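You operate a simulated robot arm through the tools that you are given. There is no shell and no other tool. Be economical: measure what you need, move in short steps, check, and stop when the job is done.

Carry out the task below with a simulated robot arm. There is one attempt and no reset: what you move stays moved.

Task
Lift the rubber roller, set the brake dial to 5 and the spring dial to 70, then lower it.
Fine: the bag machine's yellow lever goes to OFF first and back to ON last; the other levers and dials stay as they are.

It is judged by the outcome, as a careful person would: the job done as asked, and still so three seconds after it is handed in. It fails if anything else is knocked over, pushed out of place, dropped, spilled or broken.

Robot
A 6-joint arm with a two-finger parallel gripper, fixed in place. Base frame: the origin is at the foot of the arm, x ahead of it, y to its left, z up. Units: m, rad, N and s.
With the tool pointing down near the work surface it reaches from about 0.18 to 0.62 m from the base axis. Its first joint turns from -1.152 to 1.152 rad. Payload 2.7 kg.
Tool frame: the origin (TCP) lies between the finger pads and is the grasp point; the fingertips stand 0.023 m ahead of it; z points along the fingers, y is the line along which they close. The gripper opens to 0.094 m. The fingers are 0.038 m wide and 0.01 m thick; the gripper's body (0.054 by 0.096 m) begins 0.039 m behind the TCP.
Orientation is told as [roll, pitch, yaw] about the base's x, y, z axes, in that order, counted from this pose: with the fingers straight down and closing along the base's y, the tool's x points along the base's -x, its y along +y and its z along -z.

Tools
- The arm moves only by the tool nudge_tool. Its argument "targets" is one flat list of numbers, 7 for each row, row after row: the gripper command, from -1 (fully open) to 1 (shut), values between in proportion, then the shift along the tool's x, y, z in units of 50 mm (1.0 is 50 mm), then the turn, a rotation vector about the tool's x, y, z in units of 4 degrees (1.0 is 4 degrees). In form: [jaw, dx, dy, dz, rx, ry, rz, jaw, dx, dy, dz, rx, ry, rz, ...]. A call has 1 to 10 rows; each row shifts and turns the commanded pose from where the row before left it, along the tool's axes as they then stand. A call with a number of a shift or a turn outside -1 to 1 is refused whole. Each row takes 0.2 s and may step no farther than 0.05 m and 0.15 rad from the row before; otherwise, or with a gripper value out of range, the whole call is refused. A pose out of reach is approached as far as the arm can. The call stops where the force on the tool passes 90 N (or 10 N more than at its start, if that is more) or the arm is blocked; 0.2 s more then pass. Each finger travels about 0.045 m/s and halts on what it meets, pressing with about 32 N; the grip force reading is that of the motor and also rises with nothing between the fingers. The clock runs only during rows and for 0.2 s after the last one: add rows that do not move to give the fingers time. It gives the time, the measured TCP pose, the force on the tool (base axes), the opening and the grip force at its end, in the units of the frame above (readings bear some noise), and new pictures: "views" is both (left out), scene, wrist or none.
- Cameras (640 x 400 px; columns grow to the right, rows downward): "scene" is fixed at [0.0819, -0.448, 1.389]; the picture's right is [0.64, -0.77, 0.00], its down [-0.54, -0.45, -0.71] and it looks along [0.54, 0.46, -0.70] (base axes); focal length 214 px, centre (320, 200). "wrist" rides on the gripper at [0.086, 0.016, -0.074] in the tool frame; the picture's right is [-0.18, 0.98, 0.00], its down [-0.58, -0.11, -0.81] and it looks along [-0.79, -0.15, 0.59] (tool axes); focal length 243 px, centre (320, 200).
- point_at(camera, pixels): there is no depth. For up to 12 entries [column, row, z] of the newest picture of that camera ("zoom" is the newest enlarged one), the place [x, y] in the base frame at which the ray of that pixel passes the height z, good to about 0.002 m. It takes no simulated time.
- inspect(camera, box): a new picture of the part [left, top, right, bottom] of that camera's present view, enlarged. It takes no simulated time.
- finish_job(): hands the job in; it is judged then, once.

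Go step by step. Measure first, check grasps and placings, and put right what went wrong. The budget is 80 turns and 170 pictures, counting those below and the enlarged ones. Unless the task says otherwise, let go and move clear before handing in, and close with one line.

The tools are called by a JSON object that holds its "api" and its "payload". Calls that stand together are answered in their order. nudge_tool: Moves the arm, as the interface text tells. Its arguments: {"type":"object","properties":{"targets":{"type":"array"},"views":{"type":"string","enum":["both","scene","wrist","none"]}},"required":["targets"]} The other tools are called the same way: point_at (camera, pixels) gives the place at which the rays of pixels pass given heights; inspect (camera, box) takes an enlarged picture of a part of a camera's view; finish_job () hands the job in.

At the start:

```text
t: 0.0
eef_pos: [0.2903, 0.2105, 1.3074]
ee_rot: [0.002, -0.001, -0.001]
ft_force: [0.3, -0.5, 0.1]
finger_gap: 0.0941
grasp_force: 0.1
```

scene: 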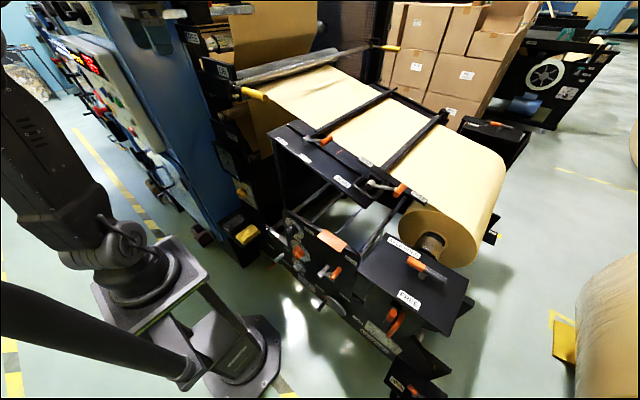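
wrist: 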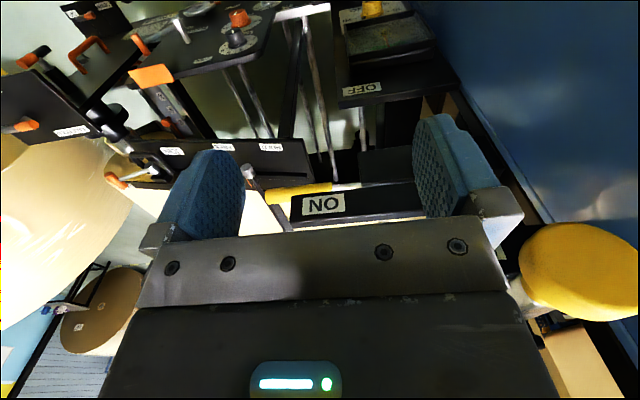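

The scene shows an unwind stand with labelled levers and dials around (240-470, 80-390), and a yellow lever near (255,93) or (380,47). I'll enlarge these areas first to read the labels.

{"api": "inspect", "payload": {"camera": "scene", "box": [260, 200, 420, 300]}}

{"api": "inspect", "payload": {"camera": "scene", "box": [340, 230, 500, 400]}}

{"api": "inspect", "payload": {"camera": "scene", "box": [260, 100, 460, 225]}}

{"api": "inspect", "payload": {"camera": "scene", "box": [170, 20, 410, 170]}}

{"api": "inspect", "payload": {"camera": "wrist", "box": [0, 0, 320, 200]}}

{"api": "inspect", "payload": {"camera": "wrist", "box": [200, 0, 460, 220]}}

```text
4.00 times, centred on (340, 250) of scene
```

zoom: 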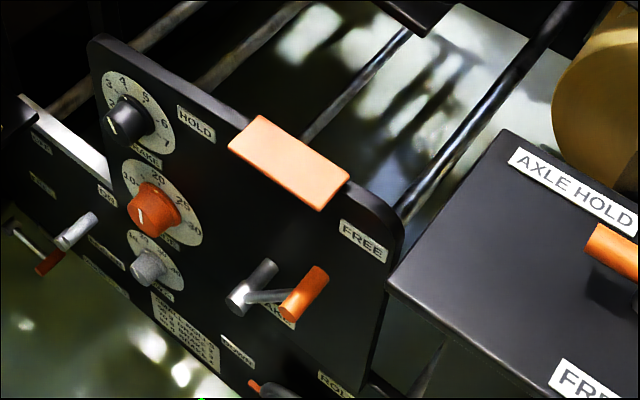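

```text
2.35 times, centred on (420, 315) of scene
```

zoom: 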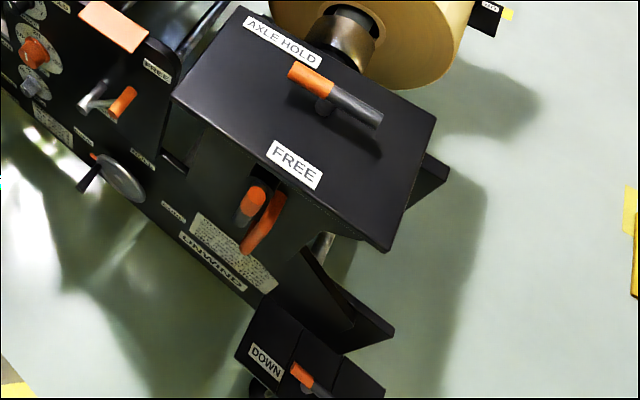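

```text
3.20 times, centred on (360, 162) of scene
```

zoom: 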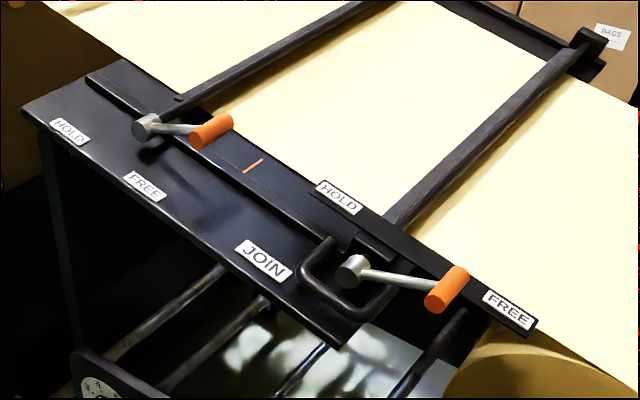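

```text
2.67 times, centred on (290, 95) of scene
```

zoom: 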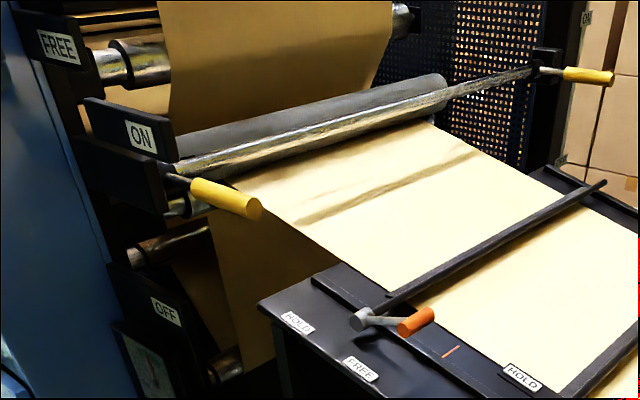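

```text
2.00 times, centred on (160, 100) of wrist
```

zoom: 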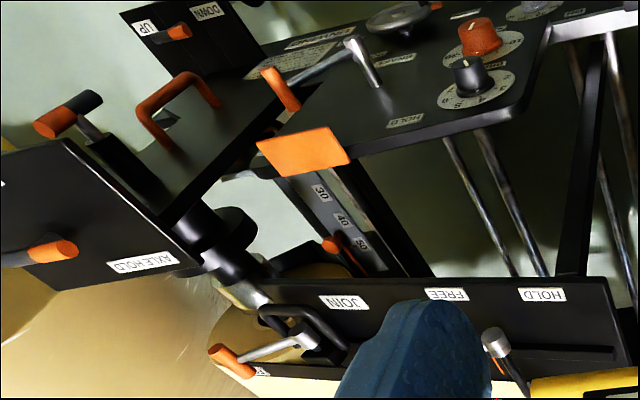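

```text
1.82 times, centred on (330, 110) of wrist
```

zoom: 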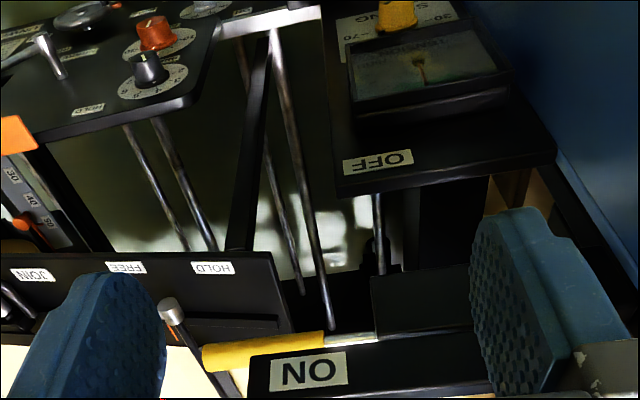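

I see a black dial, a red dial and a grey dial on the upright panel, a yellow knob with "…SPRING/70/30" by OFF, and several HOLD/FREE levers. I'll zoom in further on the labels.

{"api": "inspect", "payload": {"camera": "scene", "box": [278, 210, 326, 240]}}

{"api": "inspect", "payload": {"camera": "scene", "box": [280, 235, 328, 265]}}

{"api": "inspect", "payload": {"camera": "scene", "box": [210, 160, 290, 260]}}

{"api": "inspect", "payload": {"camera": "wrist", "box": [330, 0, 460, 110]}}

{"api": "inspect", "payload": {"camera": "wrist", "box": [130, 0, 290, 100]}}

{"api": "inspect", "payload": {"camera": "scene", "box": [180, 20, 280, 120]}}

```text
13.33 times, centred on (302, 225) of scene
```

zoom: 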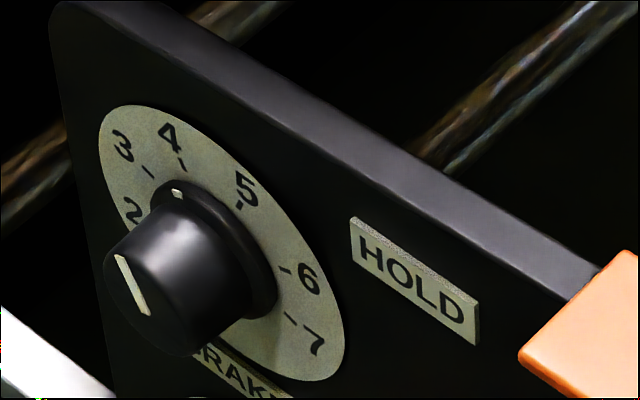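

```text
13.33 times, centred on (304, 250) of scene
```

zoom: 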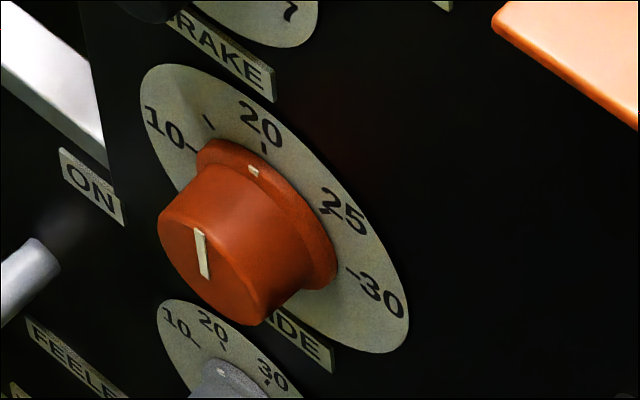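

```text
4.00 times, centred on (250, 210) of scene
```

zoom: 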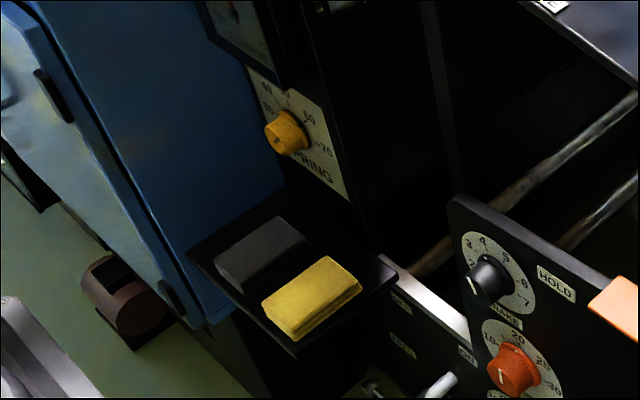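

```text
3.64 times, centred on (395, 55) of wrist
```

zoom: 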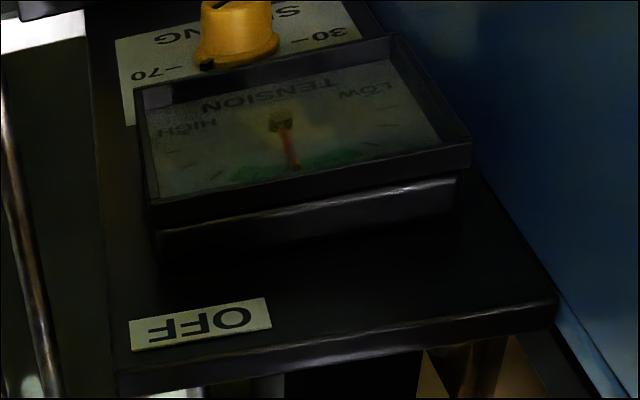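

```text
4.00 times, centred on (210, 50) of wrist
```

zoom: 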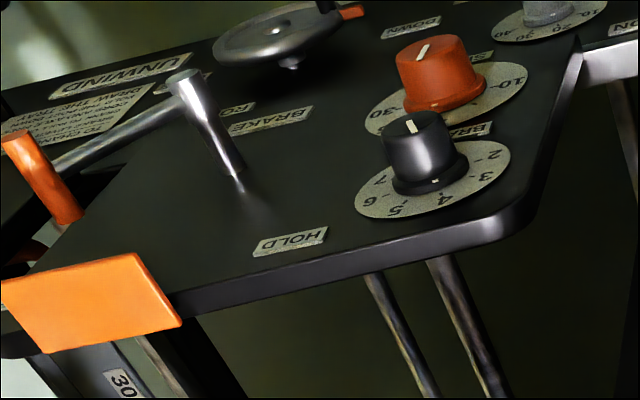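

```text
4.00 times, centred on (230, 70) of scene
```

zoom: 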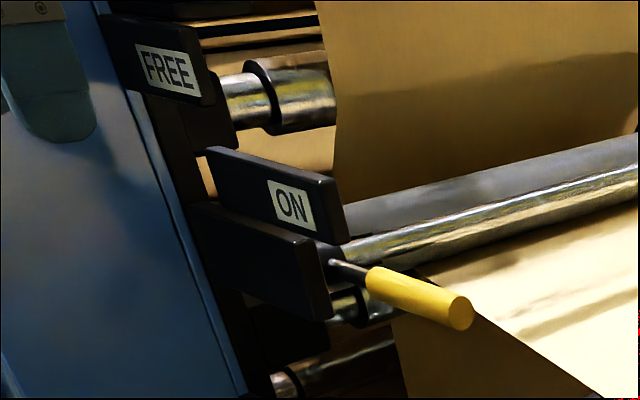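

The brake dial is the black one (about 4) and the spring dial is the yellow knob under the tension gauge. Next I need to read the instruction card and the remaining labels.

{"api": "inspect", "payload": {"camera": "scene", "box": [295, 270, 327, 295]}}

{"api": "inspect", "payload": {"camera": "scene", "box": [360, 310, 408, 355]}}

{"api": "inspect", "payload": {"camera": "scene", "box": [305, 255, 385, 325]}}

{"api": "inspect", "payload": {"camera": "scene", "box": [255, 215, 315, 285]}}

{"api": "inspect", "payload": {"camera": "scene", "box": [60, 30, 200, 220]}}

{"api": "inspect", "payload": {"camera": "wrist", "box": [40, 0, 160, 75]}}

{"api": "inspect", "payload": {"camera": "scene", "box": [340, 30, 420, 80]}}

```text
16.00 times, centred on (311, 282) of scene
```

zoom: 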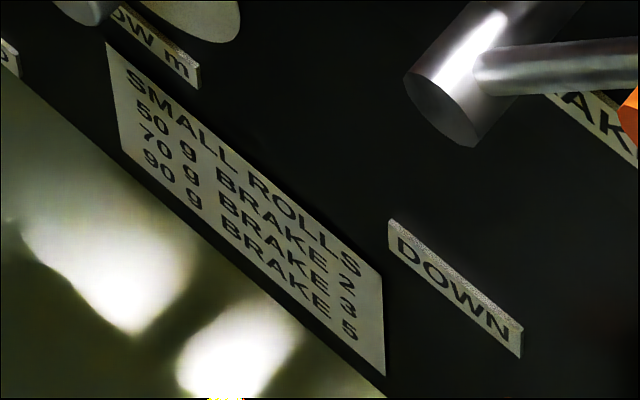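

```text
8.89 times, centred on (384, 332) of scene
```

zoom: 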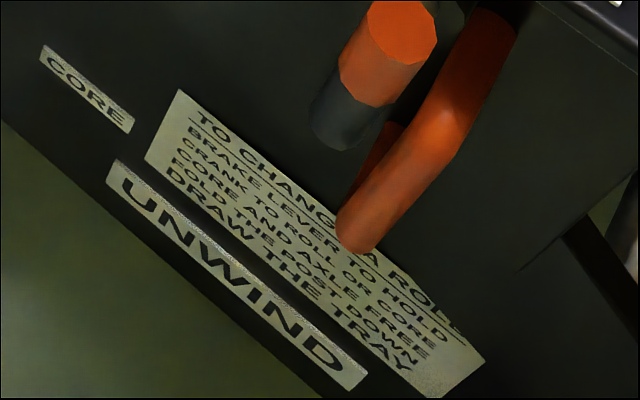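

```text
5.71 times, centred on (345, 290) of scene
```

zoom: 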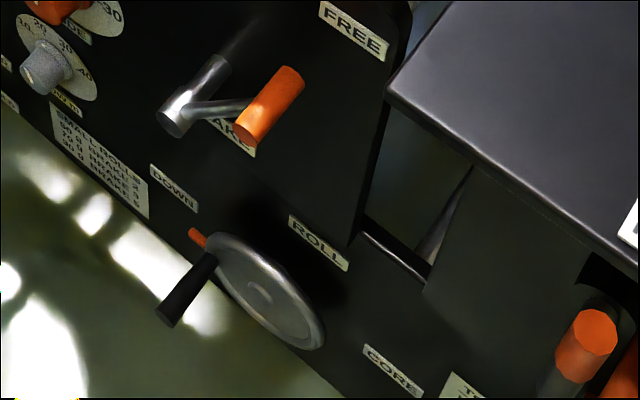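

```text
5.71 times, centred on (285, 250) of scene
```

zoom: 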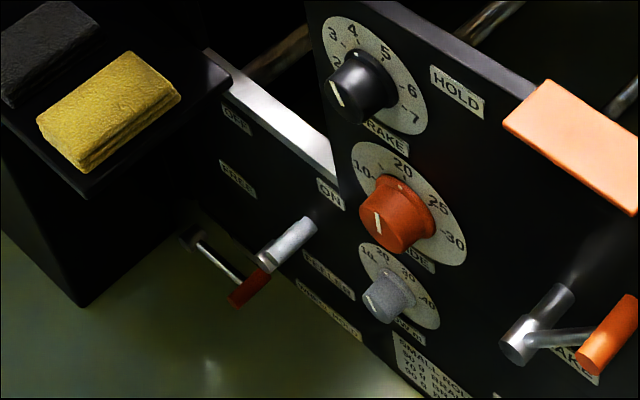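

```text
2.11 times, centred on (130, 125) of scene
```

zoom: 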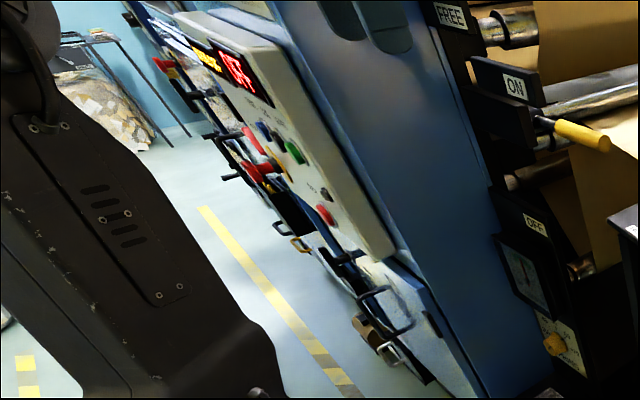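

```text
5.33 times, centred on (100, 38) of wrist
```

zoom: 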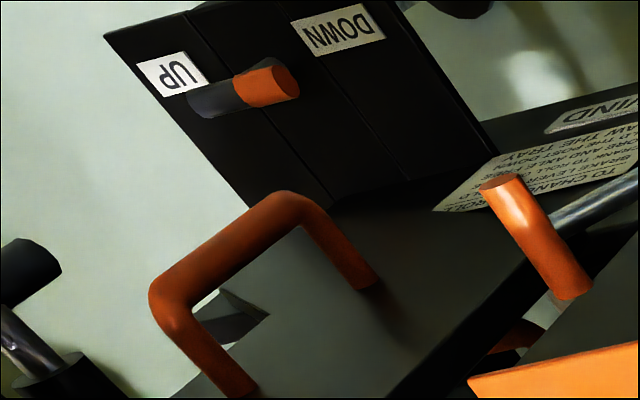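

```text
8.00 times, centred on (380, 55) of scene
```

zoom: 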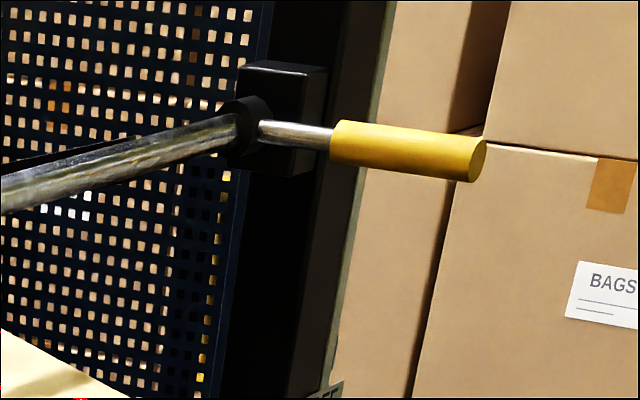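

Both target dials face -x: brake (black) at about (0.40, -0.02, 0.71) and spring (yellow) at about (0.405, 0.305, 0.72). The yellow lever's handle lies along y at x≈0.472, y 0.09–0.19, z≈1.163, with ON above it and OFF below. I'll start tilting the gripper forward and view the lever.

{"api": "nudge_tool", "payload": {"targets": [-1, 0, -0.2, 0, 0, -1, 0, -1, 0, -0.2, 0, 0, -1, 0, -1, 0, -0.2, 0, 0, -1, 0, -1, 0, -0.2, 0, 0, -1, 0, -1, 0, -0.2, 0, 0, -1, 0, -1, 0, -0.2, 0, 0, -1, 0, -1, 0, -0.2, 0, 0, -1, 0, -1, 0, -0.2, 0, 0, -1, 0, -1, 0, -0.2, 0, 0, -1, 0, -1, 0, -0.2, 0, 0, -1, 0]}}

```text
t: 2.2
eef_pos: [0.2897, 0.1112, 1.3089]
ee_rot: [0.0, -0.702, 0.0]
ft_force: [-0.3, 0.2, -1.2]
finger_gap: 0.0942
grasp_force: 0.1
```

scene: 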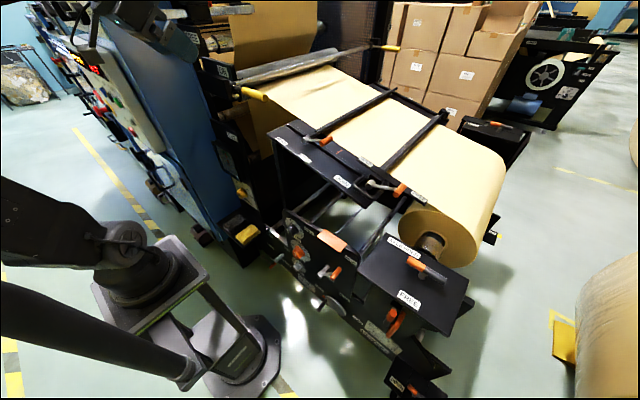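
wrist: 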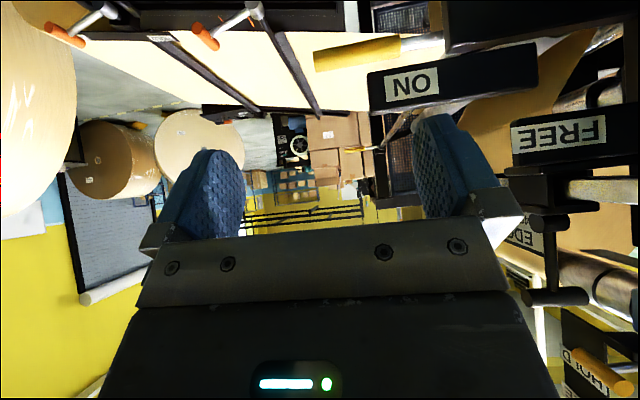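

The tilt is going well; the handle is at wrist (360,50) with the ON plate at (450,78). I'll finish pitching to horizontal.

{"api": "nudge_tool", "payload": {"targets": [-1, 0, 0, 0, 0, -1, 0, -1, 0, 0, 0, 0, -1, 0, -1, 0, 0, 0, 0, -1, 0, -1, 0, 0, 0, 0, -1, 0, -1, 0, 0, 0, 0, -1, 0, -1, 0, 0, 0, 0, -1, 0, -1, 0, 0, 0, 0, -1, 0, -1, 0, 0, 0, 0, -1, 0, -1, 0, 0, 0, 0, -1, 0, -1, 0, 0, 0, 0, -1, 0], "views": "none"}}

{"api": "nudge_tool", "payload": {"targets": [-1, 0.5, 0, 0, 0, -1, 0, -1, 0.5, 0, 0, 0, -1, 0, -1, 0.5, 0, 0, 0, -0.5, 0, -1, 0.5, 0, 0, 0, 0, 0, -1, 0.5, 0, 0, 0, 0, 0]}}

```text
t: 4.4
eef_pos: [0.2887, 0.1114, 1.3083]
ee_rot: [0.004, -1.399, -0.004]
ft_force: [-0.2, -0.4, -0.2]
finger_gap: 0.0939
grasp_force: 0.0
```

```text
t: 5.6
eef_pos: [0.3231, 0.1401, 1.2313]
ee_rot: [2.52, -1.57, -2.52]
ft_force: [0.4, -0.4, 0.1]
finger_gap: 0.0939
grasp_force: 0.0
out of reach, approached as far as the arm can: row 2, 3, 4, 5
```

scene: 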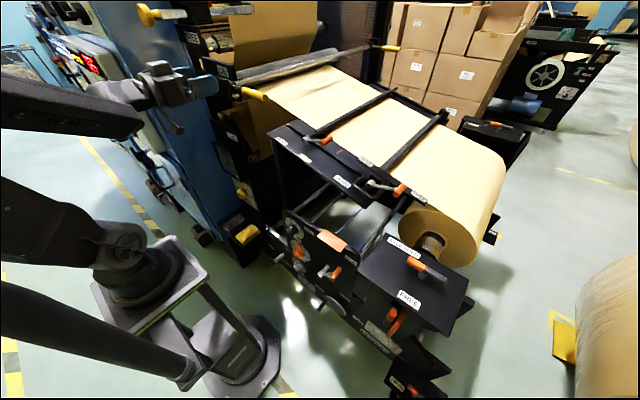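
wrist: 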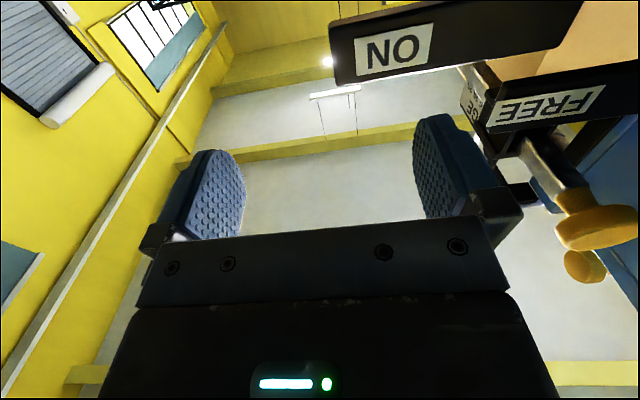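

Horizontal now, though the reading (0.323,0.140,1.231) shows the arm couldn't get that close to its base. I'll roll the tool by -90° so the fingers close vertically across the handle, with the camera to the -y side, and go slightly forward.

{"api": "nudge_tool", "payload": {"targets": [-1, 0, 0, 0.1, 0, 0, -1, -1, 0, 0, 0.1, 0, 0, -1, -1, 0, 0, 0.1, 0, 0, -1, -1, 0, 0, 0.1, 0, 0, -1, -1, 0, 0, 0.1, 0, 0, -1, -1, 0, 0, 0.1, 0, 0, -1, -1, 0, 0, 0.1, 0, 0, -1, -1, 0, 0, 0.1, 0, 0, -1, -1, 0, 0, 0, 0, 0, -1, -1, 0, 0, 0, 0, 0, -1], "views": "none"}}

{"api": "nudge_tool", "payload": {"targets": [-1, 0, 0, 0, 0, 0, -1, -1, 0, 0, 0, 0, 0, -1, -1, 0, 0, 0, 0, 0, -1, -1, 0, 0, 0, 0, 0, -1, -1, 0, 0, 0, 0, 0, -1, -1, 0, 0, 0, 0, 0, -1, -1, 0, 0, 0, 0, 0, -1, -1, 0, 0, 0, 0, 0, -1, -1, 0, 0, 0, 0, 0, -1, -1, 0, 0, 0, 0, 0, -1]}}

```text
t: 7.8
eef_pos: [0.3637, 0.1403, 1.2322]
ee_rot: [-1.574, -0.872, 1.573]
ft_force: [-0.4, -0.1, 0.5]
finger_gap: 0.0936
grasp_force: 0.0
```

```text
t: 10.0
eef_pos: [0.3644, 0.1404, 1.2318]
ee_rot: [-1.571, -0.175, 1.571]
ft_force: [0.0, 0.3, 0.3]
finger_gap: 0.0941
grasp_force: 0.1
```

scene: 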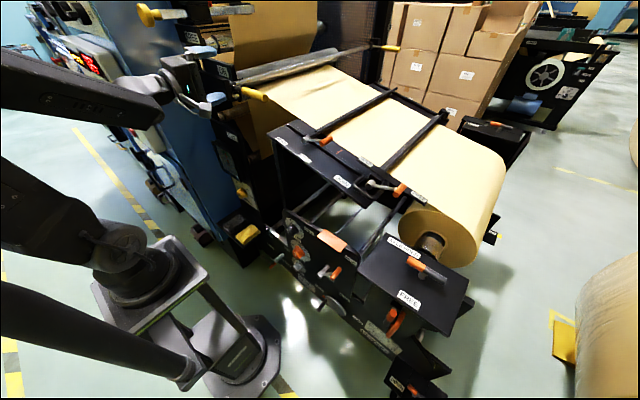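
wrist: 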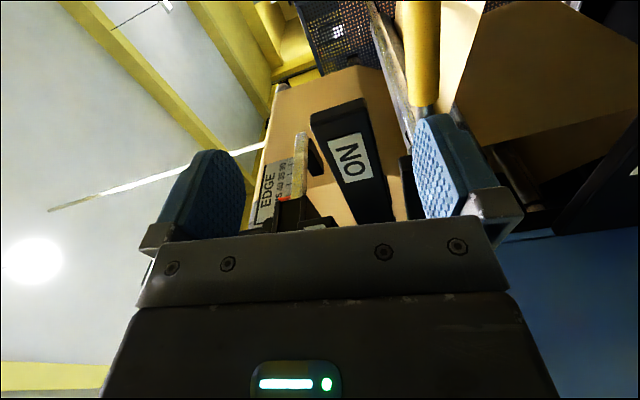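

Rolled 80° so far; the handle is at wrist (425,60), below the TCP. I'll finish the roll and shift to y≈0.11, z≈1.163 with the jaws narrowed.

{"api": "nudge_tool", "payload": {"targets": [-1, 0, 0, 0, 0, 0, -1, -1, 0, 0, 0, 0, 0, -1, -0.5, 0.3, 0, 0, 0, 0, -0.5, -0.3, 0.3, 0.4, 0, 0, 0, 0, -0.3, 0, 0.5, 0, 0, 0, 0, -0.3, 0, 0.48, 0, 0, 0, 0]}}

```text
t: 11.4
eef_pos: [0.375, 0.1137, 1.1664]
ee_rot: [-1.572, -0.001, 1.57]
ft_force: [-0.9, 0.6, 0.2]
finger_gap: 0.0612
grasp_force: 0.0
out of reach, approached as far as the arm can: row 6
```

scene: 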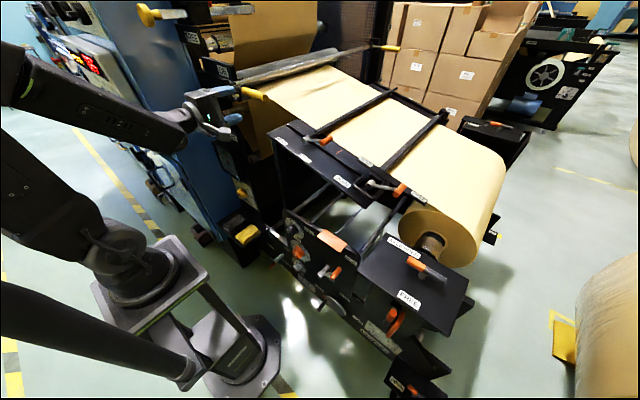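
wrist: 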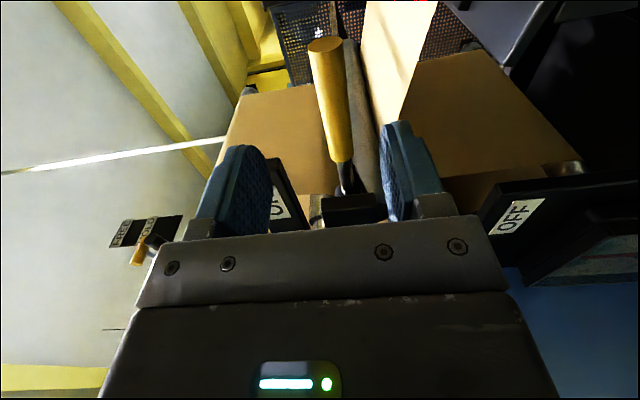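

The handle (tip at wrist (325,45), base (345,165)) sits between the fingers at z≈1.158. I'll drop 8 mm and go forward to x≈0.457, keeping the jaws open.

{"api": "nudge_tool", "payload": {"targets": [-0.3, 0, 0.17, 0.3, 0, 0, 0, -0.3, 0, 0, 0.4, 0, 0, 0, -0.3, 0, 0, 0.4, 0, 0, 0, -0.3, 0, 0, 0.3, 0, 0, 0, -0.3, 0, 0, 0.24, 0, 0, 0]}}

```text
t: 12.6
eef_pos: [0.4586, 0.112, 1.1599]
ee_rot: [-1.573, -0.002, 1.572]
ft_force: [0.7, -0.4, 0.4]
finger_gap: 0.0613
grasp_force: 0.1
```

scene: 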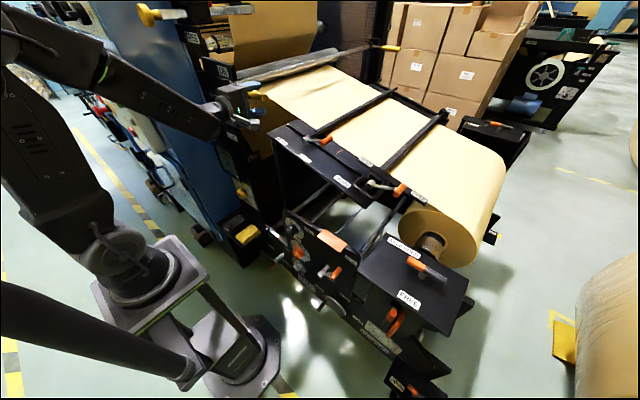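
wrist: 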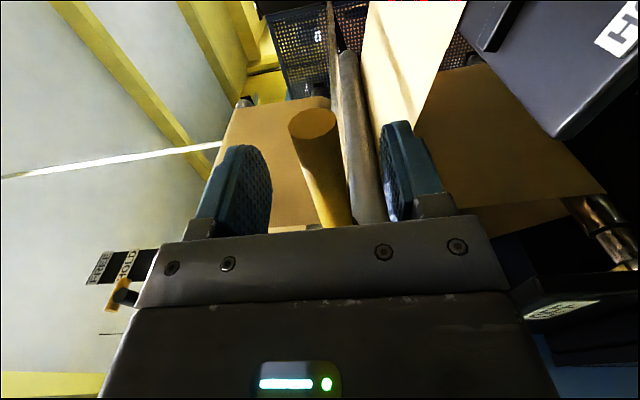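

The handle (wrist (320,165)) is between the fingers. I'll narrow the jaws into a loose cage and start swinging it down along an arc about a pivot near y≈0.26, 20° first.

{"api": "nudge_tool", "payload": {"targets": [0.3, 0, 0, 0, 0, 0, 0, 0.3, 0, 0, 0, 0, 0, 0, 0.3, -0.007, 0.207, 0, 0, 0, 1, 0.3, -0.007, 0.207, 0, 0, 0, 1, 0.3, -0.007, 0.207, 0, 0, 0, 1, 0.3, -0.007, 0.207, 0, 0, 0, 1, 0.3, -0.007, 0.207, 0, 0, 0, 1]}}

```text
t: 14.2
eef_pos: [0.4565, 0.1223, 1.1081]
ee_rot: [-1.571, -0.35, 1.57]
ft_force: [-0.5, -1.6, 0.6]
finger_gap: 0.0332
grasp_force: 0.2
```

scene: 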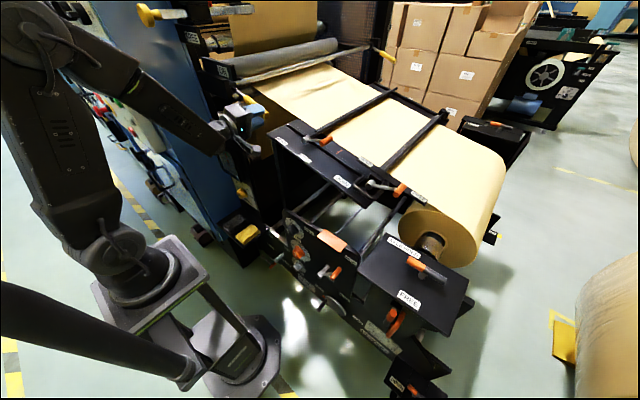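
wrist: 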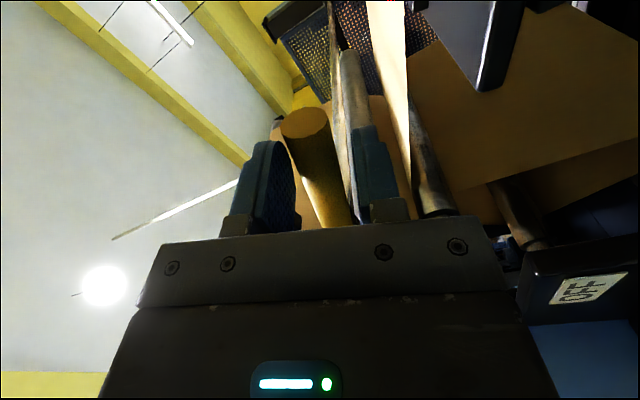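

The lever is moving freely and both handles and the rubber roller (scene (290,55)) are lifting. I'll continue another 20°.

{"api": "nudge_tool", "payload": {"targets": [0.3, -0.007, 0.207, 0, 0, 0, 1, 0.3, -0.007, 0.207, 0, 0, 0, 1, 0.3, -0.007, 0.207, 0, 0, 0, 1, 0.3, -0.007, 0.207, 0, 0, 0, 1, 0.3, -0.007, 0.207, 0, 0, 0, 1]}}

{"api": "inspect", "payload": {"camera": "scene", "box": [170, 40, 330, 140]}}

```text
t: 15.4
eef_pos: [0.4588, 0.1479, 1.0632]
ee_rot: [-1.572, -0.7, 1.573]
ft_force: [-0.7, 0.0, 0.1]
finger_gap: 0.0332
grasp_force: 0.2
```

scene: 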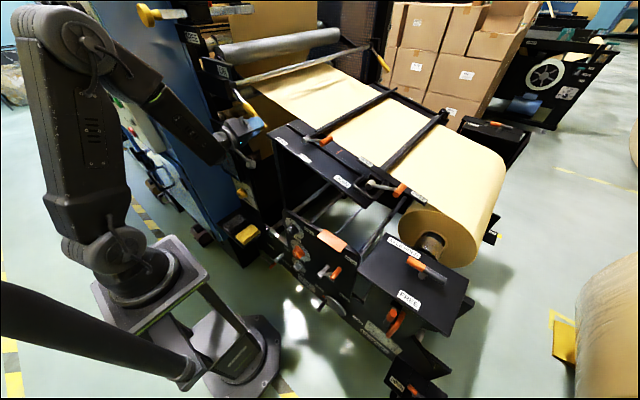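
wrist: 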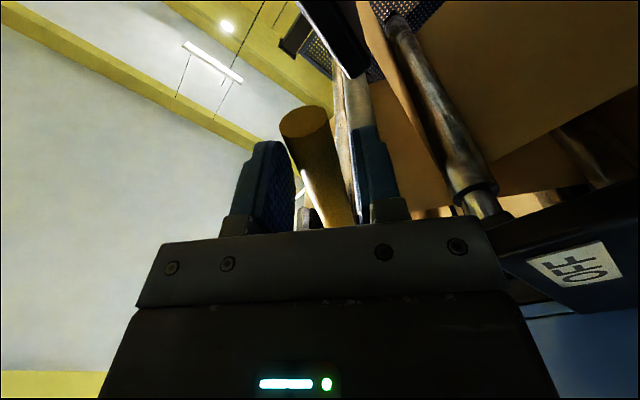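

```text
4.00 times, centred on (250, 90) of scene
```

zoom: 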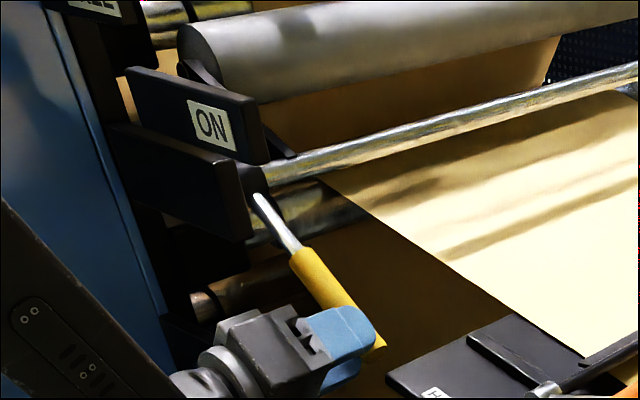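

At 40° the roller has clearly risen. I'll continue and watch for the stop near OFF.

{"api": "nudge_tool", "payload": {"targets": [0.3, -0.007, 0.207, 0, 0, 0, 1, 0.3, -0.007, 0.207, 0, 0, 0, 1, 0.3, -0.007, 0.207, 0, 0, 0, 1]}}

{"api": "inspect", "payload": {"camera": "scene", "box": [170, 60, 330, 160]}}

```text
t: 16.2
eef_pos: [0.4568, 0.1718, 1.0424]
ee_rot: [-1.573, -0.91, 1.573]
ft_force: [-0.5, -1.8, 1.5]
finger_gap: 0.0336
grasp_force: 0.3
```

scene: 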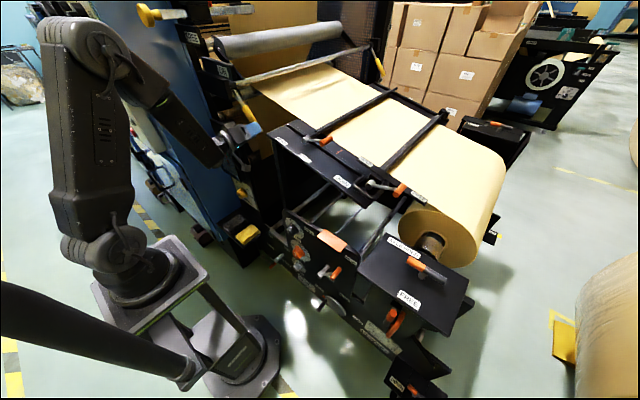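
wrist: 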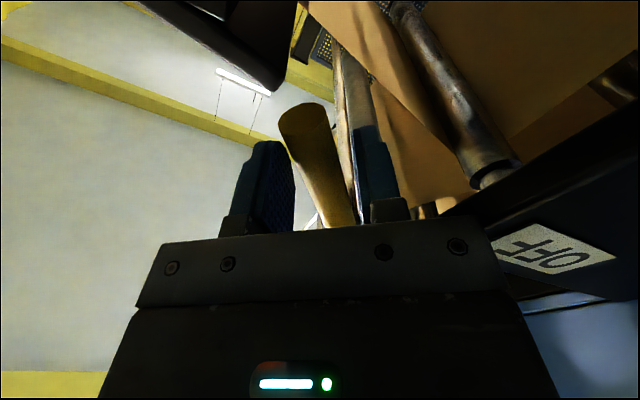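

```text
4.00 times, centred on (250, 110) of scene
```

zoom: 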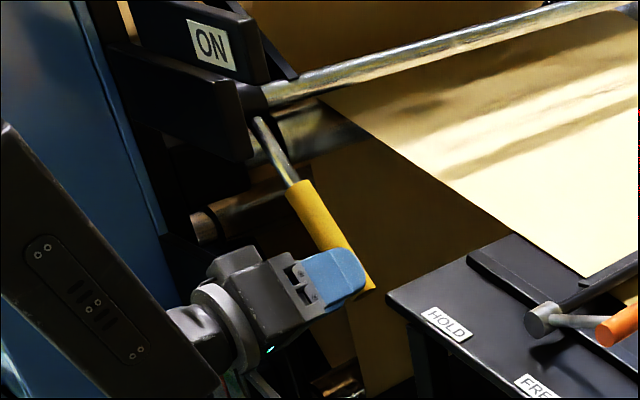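

At 52° there's little force, but the body is nearing the OFF plate. I'll back out 7 mm in x so the body stays in front of the plate, then continue 8°.

{"api": "nudge_tool", "payload": {"targets": [0.3, 0, 0, -0.14, 0, 0, 0, 0.3, -0.007, 0.207, 0, 0, 0, 1, 0.3, -0.007, 0.207, 0, 0, 0, 1]}}

{"api": "inspect", "payload": {"camera": "scene", "box": [200, 90, 296, 150]}}

```text
t: 17.0
eef_pos: [0.4512, 0.1861, 1.0315]
ee_rot: [-1.578, -1.051, 1.568]
ft_force: [-12.2, -19.4, 8.0]
finger_gap: 0.0262
grasp_force: 0.0
```

scene: 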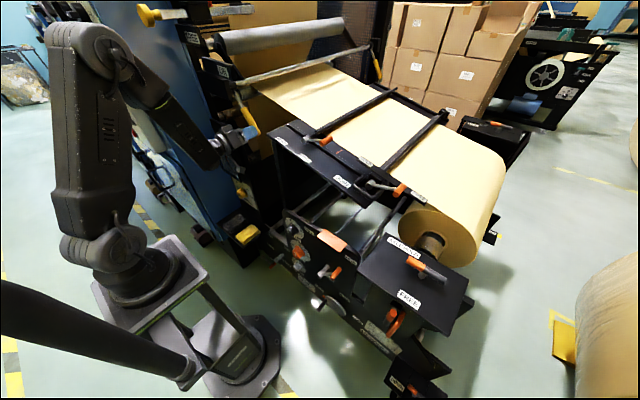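
wrist: 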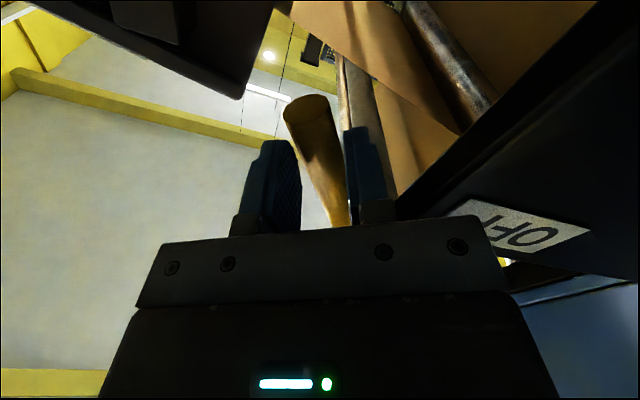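

```text
6.67 times, centred on (248, 120) of scene
```

zoom: 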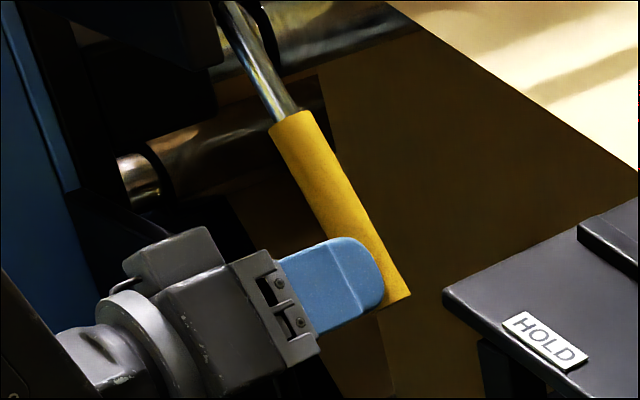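

The +y finger has met the OFF plate's edge (force -12/-19 N, gap pinched to 0.026). I'll back off slightly and retract, then see whether the lever stays; then I'll push on it from the outside with closed fingers.

{"api": "nudge_tool", "payload": {"targets": [0.3, 0, -0.14, 0, 0, 0, 0, 0.3, 0, 0, -0.4, 0, 0, 0, 0.3, 0, 0, -0.5, 0, 0, 0, 0.3, 0, 0, -0.5, 0, 0, 0]}}

{"api": "inspect", "payload": {"camera": "scene", "box": [200, 80, 296, 140]}}

```text
t: 18.0
eef_pos: [0.3795, 0.1818, 1.035]
ee_rot: [-1.575, -1.05, 1.573]
ft_force: [0.3, 1.0, 0.2]
finger_gap: 0.033
grasp_force: 0.0
```

scene: 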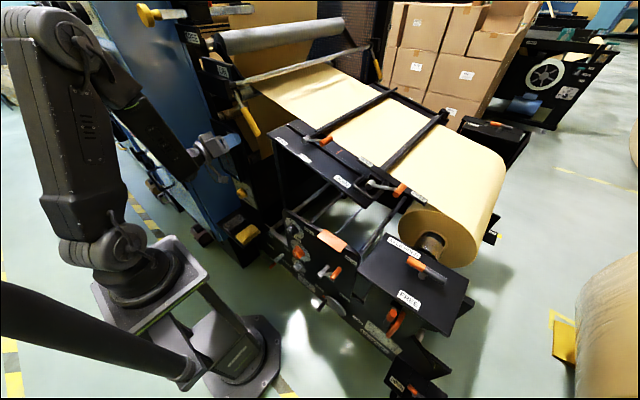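
wrist: 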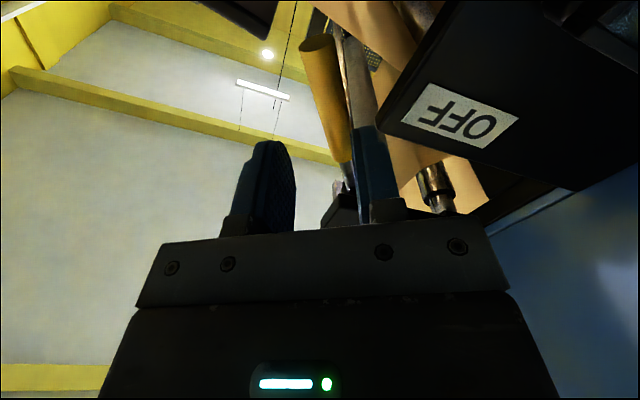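

```text
6.67 times, centred on (248, 110) of scene
```

zoom: 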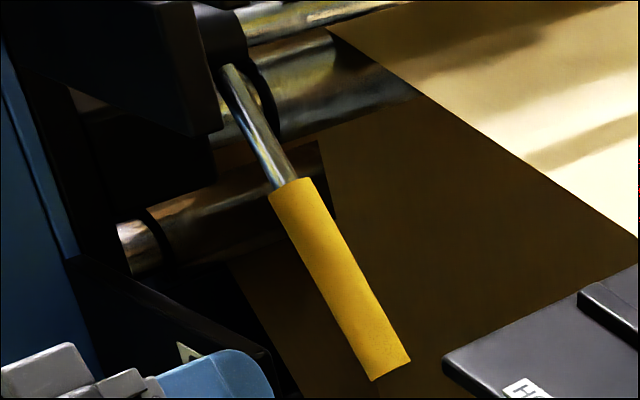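

The lever stays put at about 58°, short of the OFF label. I'll shift to its outer side, close the fingers, and move forward to push it further.

{"api": "nudge_tool", "payload": {"targets": [1, 0, -0.35, 0, 0, 0, 0, 1, 0, -0.35, 0, 0, 0, 0, 1, 0, 0, 0, 0, 0, 0, 1, 0, 0, 0.5, 0, 0, 0, 1, 0, 0, 0.5, 0, 0, 0, 1, 0, 0, 0.5, 0, 0, 0]}}

{"api": "inspect", "payload": {"camera": "scene", "box": [200, 80, 296, 140]}}

```text
t: 19.4
eef_pos: [0.4601, 0.1535, 1.0523]
ee_rot: [-1.576, -1.048, 1.573]
ft_force: [0.4, 0.3, -0.5]
finger_gap: 0.0
grasp_force: 31.9
out of reach, approached as far as the arm can: row 2
```

scene: 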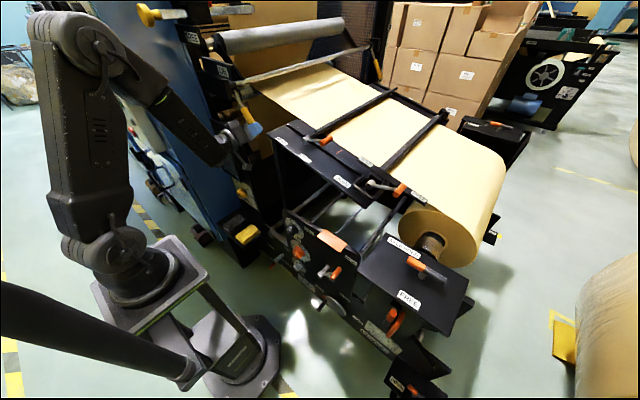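
wrist: 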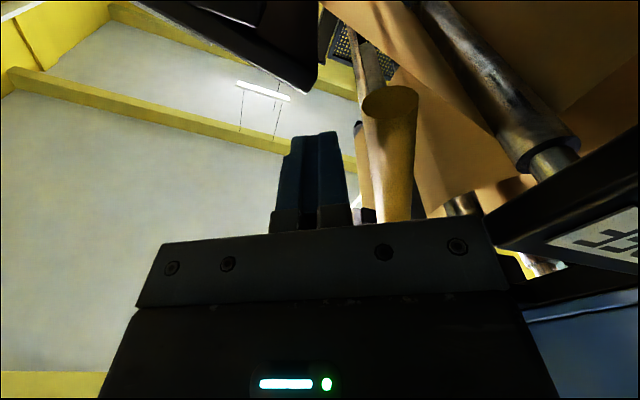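

```text
6.67 times, centred on (248, 110) of scene
```

zoom: 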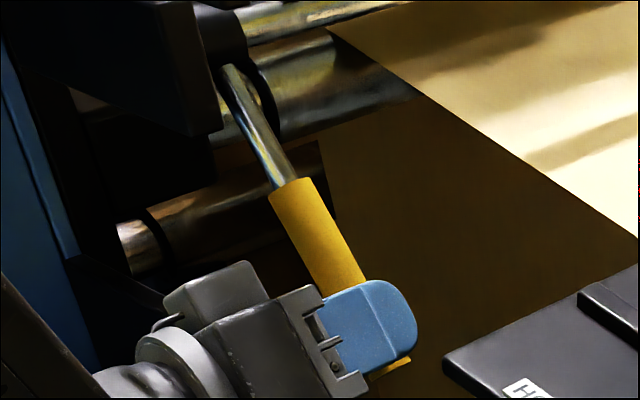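

Closed fingers sit just outside the handle. I'll push along the arc in small rows.

{"api": "nudge_tool", "payload": {"targets": [1, -0.007, 0.2, 0, 0, 0, 0.6, 1, -0.007, 0.2, 0, 0, 0, 0.8, 1, -0.007, 0.2, 0, 0, 0, 0.8]}}

{"api": "inspect", "payload": {"camera": "scene", "box": [200, 80, 296, 140]}}

```text
t: 20.2
eef_pos: [0.4588, 0.1808, 1.04]
ee_rot: [-1.578, -1.203, 1.577]
ft_force: [-0.8, 0.6, -0.8]
finger_gap: 0.0001
grasp_force: 32.5
```

scene: 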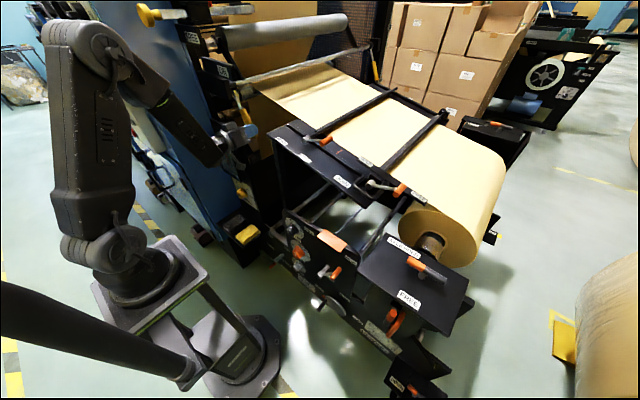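
wrist: 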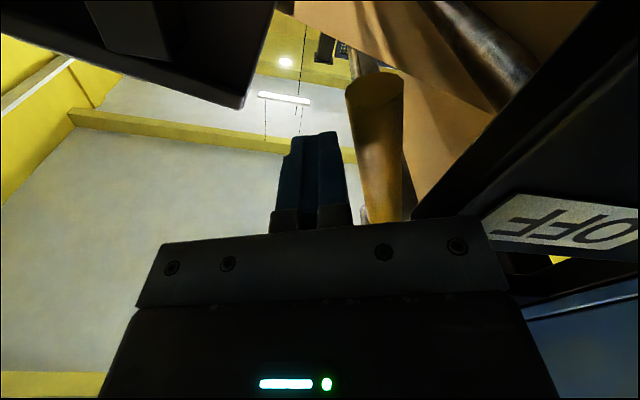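

```text
6.67 times, centred on (248, 110) of scene
```

zoom: 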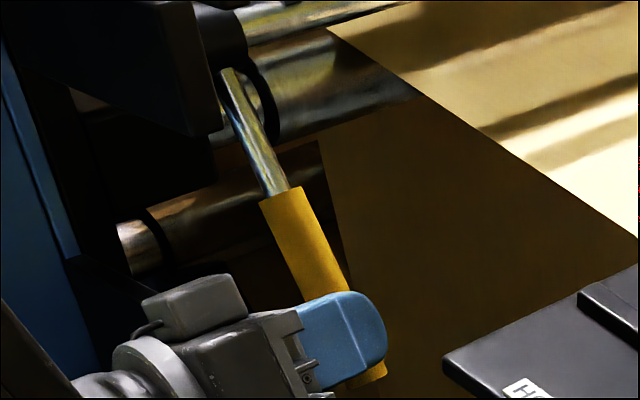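

It's moving easily. I'll pull back 8 mm in x for plate clearance and keep pushing.

{"api": "nudge_tool", "payload": {"targets": [1, 0, 0, -0.16, 0, 0, 0, 1, -0.007, 0.2, 0, 0, 0, 1, 1, -0.007, 0.2, 0, 0, 0, 1]}}

{"api": "inspect", "payload": {"camera": "scene", "box": [200, 80, 296, 140]}}

```text
t: 21.0
eef_pos: [0.452, 0.1877, 1.0374]
ee_rot: [-1.612, -1.347, 1.579]
ft_force: [-47.2, -70.4, 30.5]
finger_gap: 0.0
grasp_force: 32.5
```

scene: 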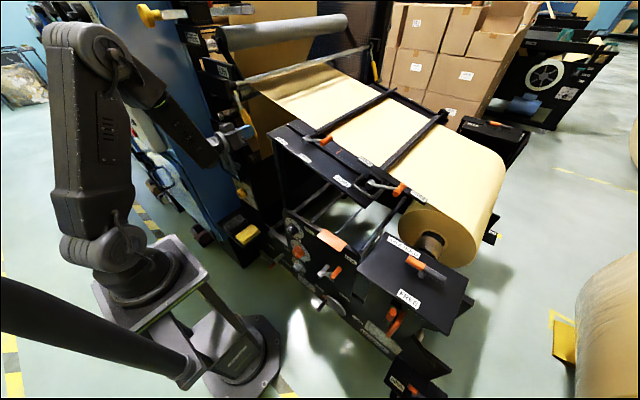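
wrist: 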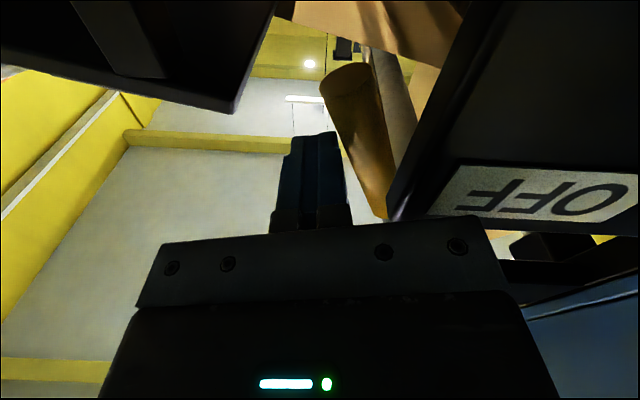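

```text
6.67 times, centred on (248, 110) of scene
```

zoom: 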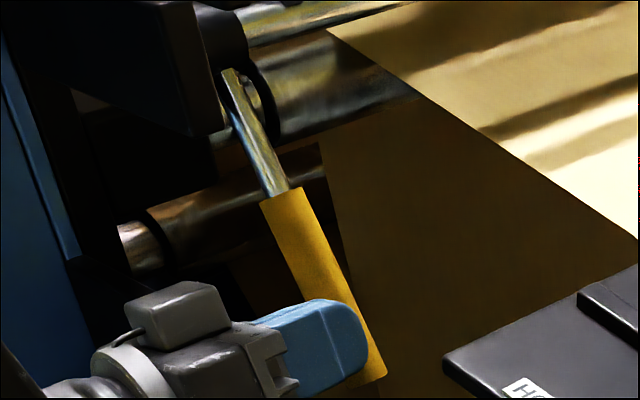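

Force -47/-70/+30 N with the handle not moving: the gripper's body is hitting the OFF plate edge. I'll back off, retract, and roll back so the body's narrow side faces the plate.

{"api": "nudge_tool", "payload": {"targets": [1, 0, -0.4, 0, 0, 0, 0, 1, 0, -0.4, 0, 0, 0, 0, 1, 0, 0, -0.5, 0, 0, -1, 1, 0, 0, -0.2, 0, 0, -1, 1, 0, 0, 0, 0, 0, -1, 1, 0, 0, 0, 0, 0, -1, 1, 0, 0, 0, 0, 0, -1, 1, 0, 0, 0, 0, 0, -1, 1, 0, 0, 0, 0, 0, -1, 1, 0, 0, 0, 0, 0, -1], "views": "none"}}

{"api": "nudge_tool", "payload": {"targets": [1, 0, 0, 0, 0, 0, -1, 1, 0, 0, 0, 0, 0, -1, 1, 0, 0, 0, 0, 0, -1, 1, 0, 0, 0, 0, 0, -1, 1, 0, 0, 0, 0, 0, -1, 1, 0, 0, 0, 0, 0, -1, 1, 0, 0, 0, 0, 0, -1, 1, 0, 0, 0, 0, 0, -1, 1, 0, 0, 0, 0, 0, -1, 1, 0, 0, 0, 0, 0, -1]}}

{"api": "inspect", "payload": {"camera": "scene", "box": [200, 80, 296, 140]}}

```text
t: 23.2
eef_pos: [0.4161, 0.1609, 1.0434]
ee_rot: [-1.574, -0.782, 1.572]
ft_force: [0.0, -0.8, 0.2]
finger_gap: 0.0
grasp_force: 31.8
```

```text
t: 25.4
eef_pos: [0.4164, 0.1607, 1.0436]
ee_rot: [-1.573, -0.082, 1.571]
ft_force: [-0.4, -0.2, 0.8]
finger_gap: 0.0001
grasp_force: 32.4
```

scene: 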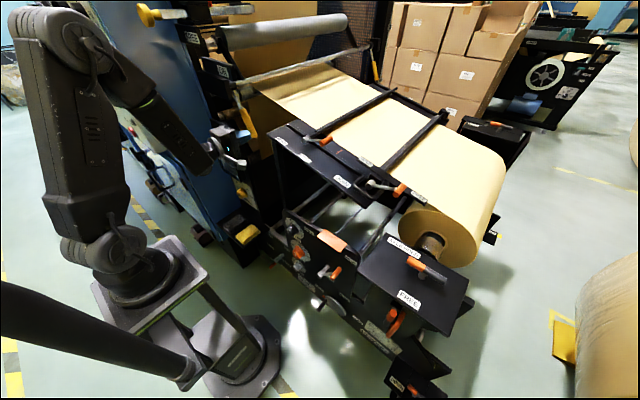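
wrist: 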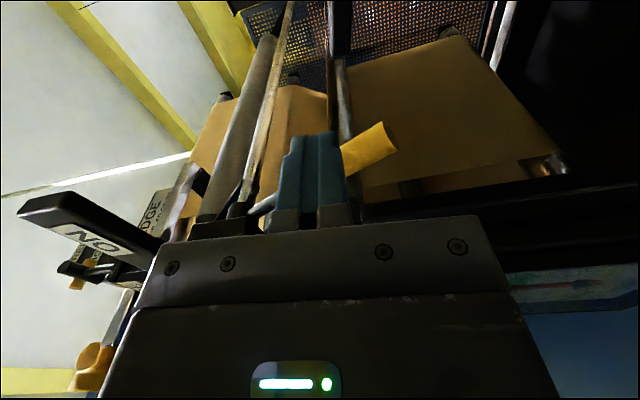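

```text
6.67 times, centred on (248, 110) of scene
```

zoom: 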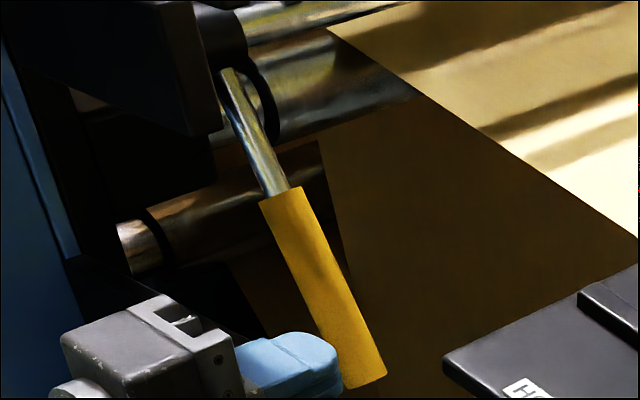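

Lever tip is about (0.188, 1.006) in y,z, i.e. 65° down. I'll finish the roll, move forward to x≈0.453, and push +y with the finger sides.

{"api": "nudge_tool", "payload": {"targets": [1, 0, 0, 0, 0, 0, -1, 1, 0, 0.25, 0, 0, 0, -0.2, 1, 0, 0, 0.4, 0, 0, 0, 1, 0, 0, 0.35, 0, 0, 0, 1, -0.2, 0, 0, 0, 0, 0, 1, -0.2, 0, 0, 0, 0, 0, 1, -0.1, 0, 0, 0, 0, 0]}}

{"api": "inspect", "payload": {"camera": "scene", "box": [200, 80, 296, 140]}}

```text
t: 27.0
eef_pos: [0.4548, 0.1758, 1.0302]
ee_rot: [-1.571, -0.004, 1.541]
ft_force: [-34.5, -64.6, 13.3]
finger_gap: 0.0001
grasp_force: 32.2
```

scene: 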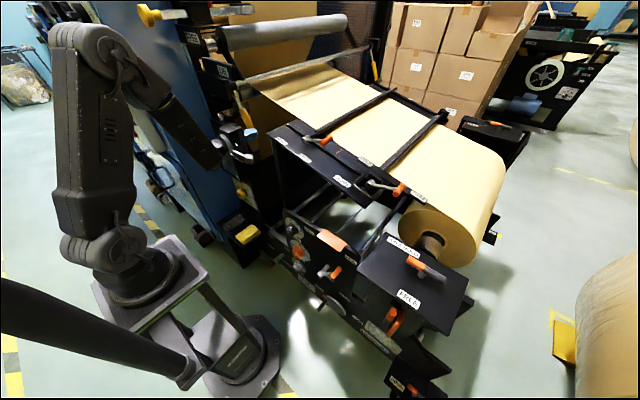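
wrist: 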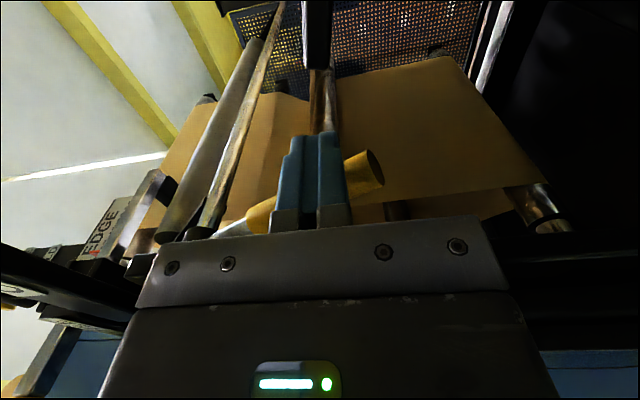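

```text
6.67 times, centred on (248, 110) of scene
```

zoom: 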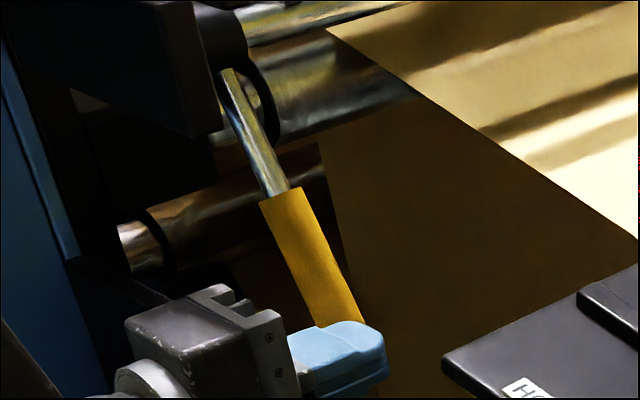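

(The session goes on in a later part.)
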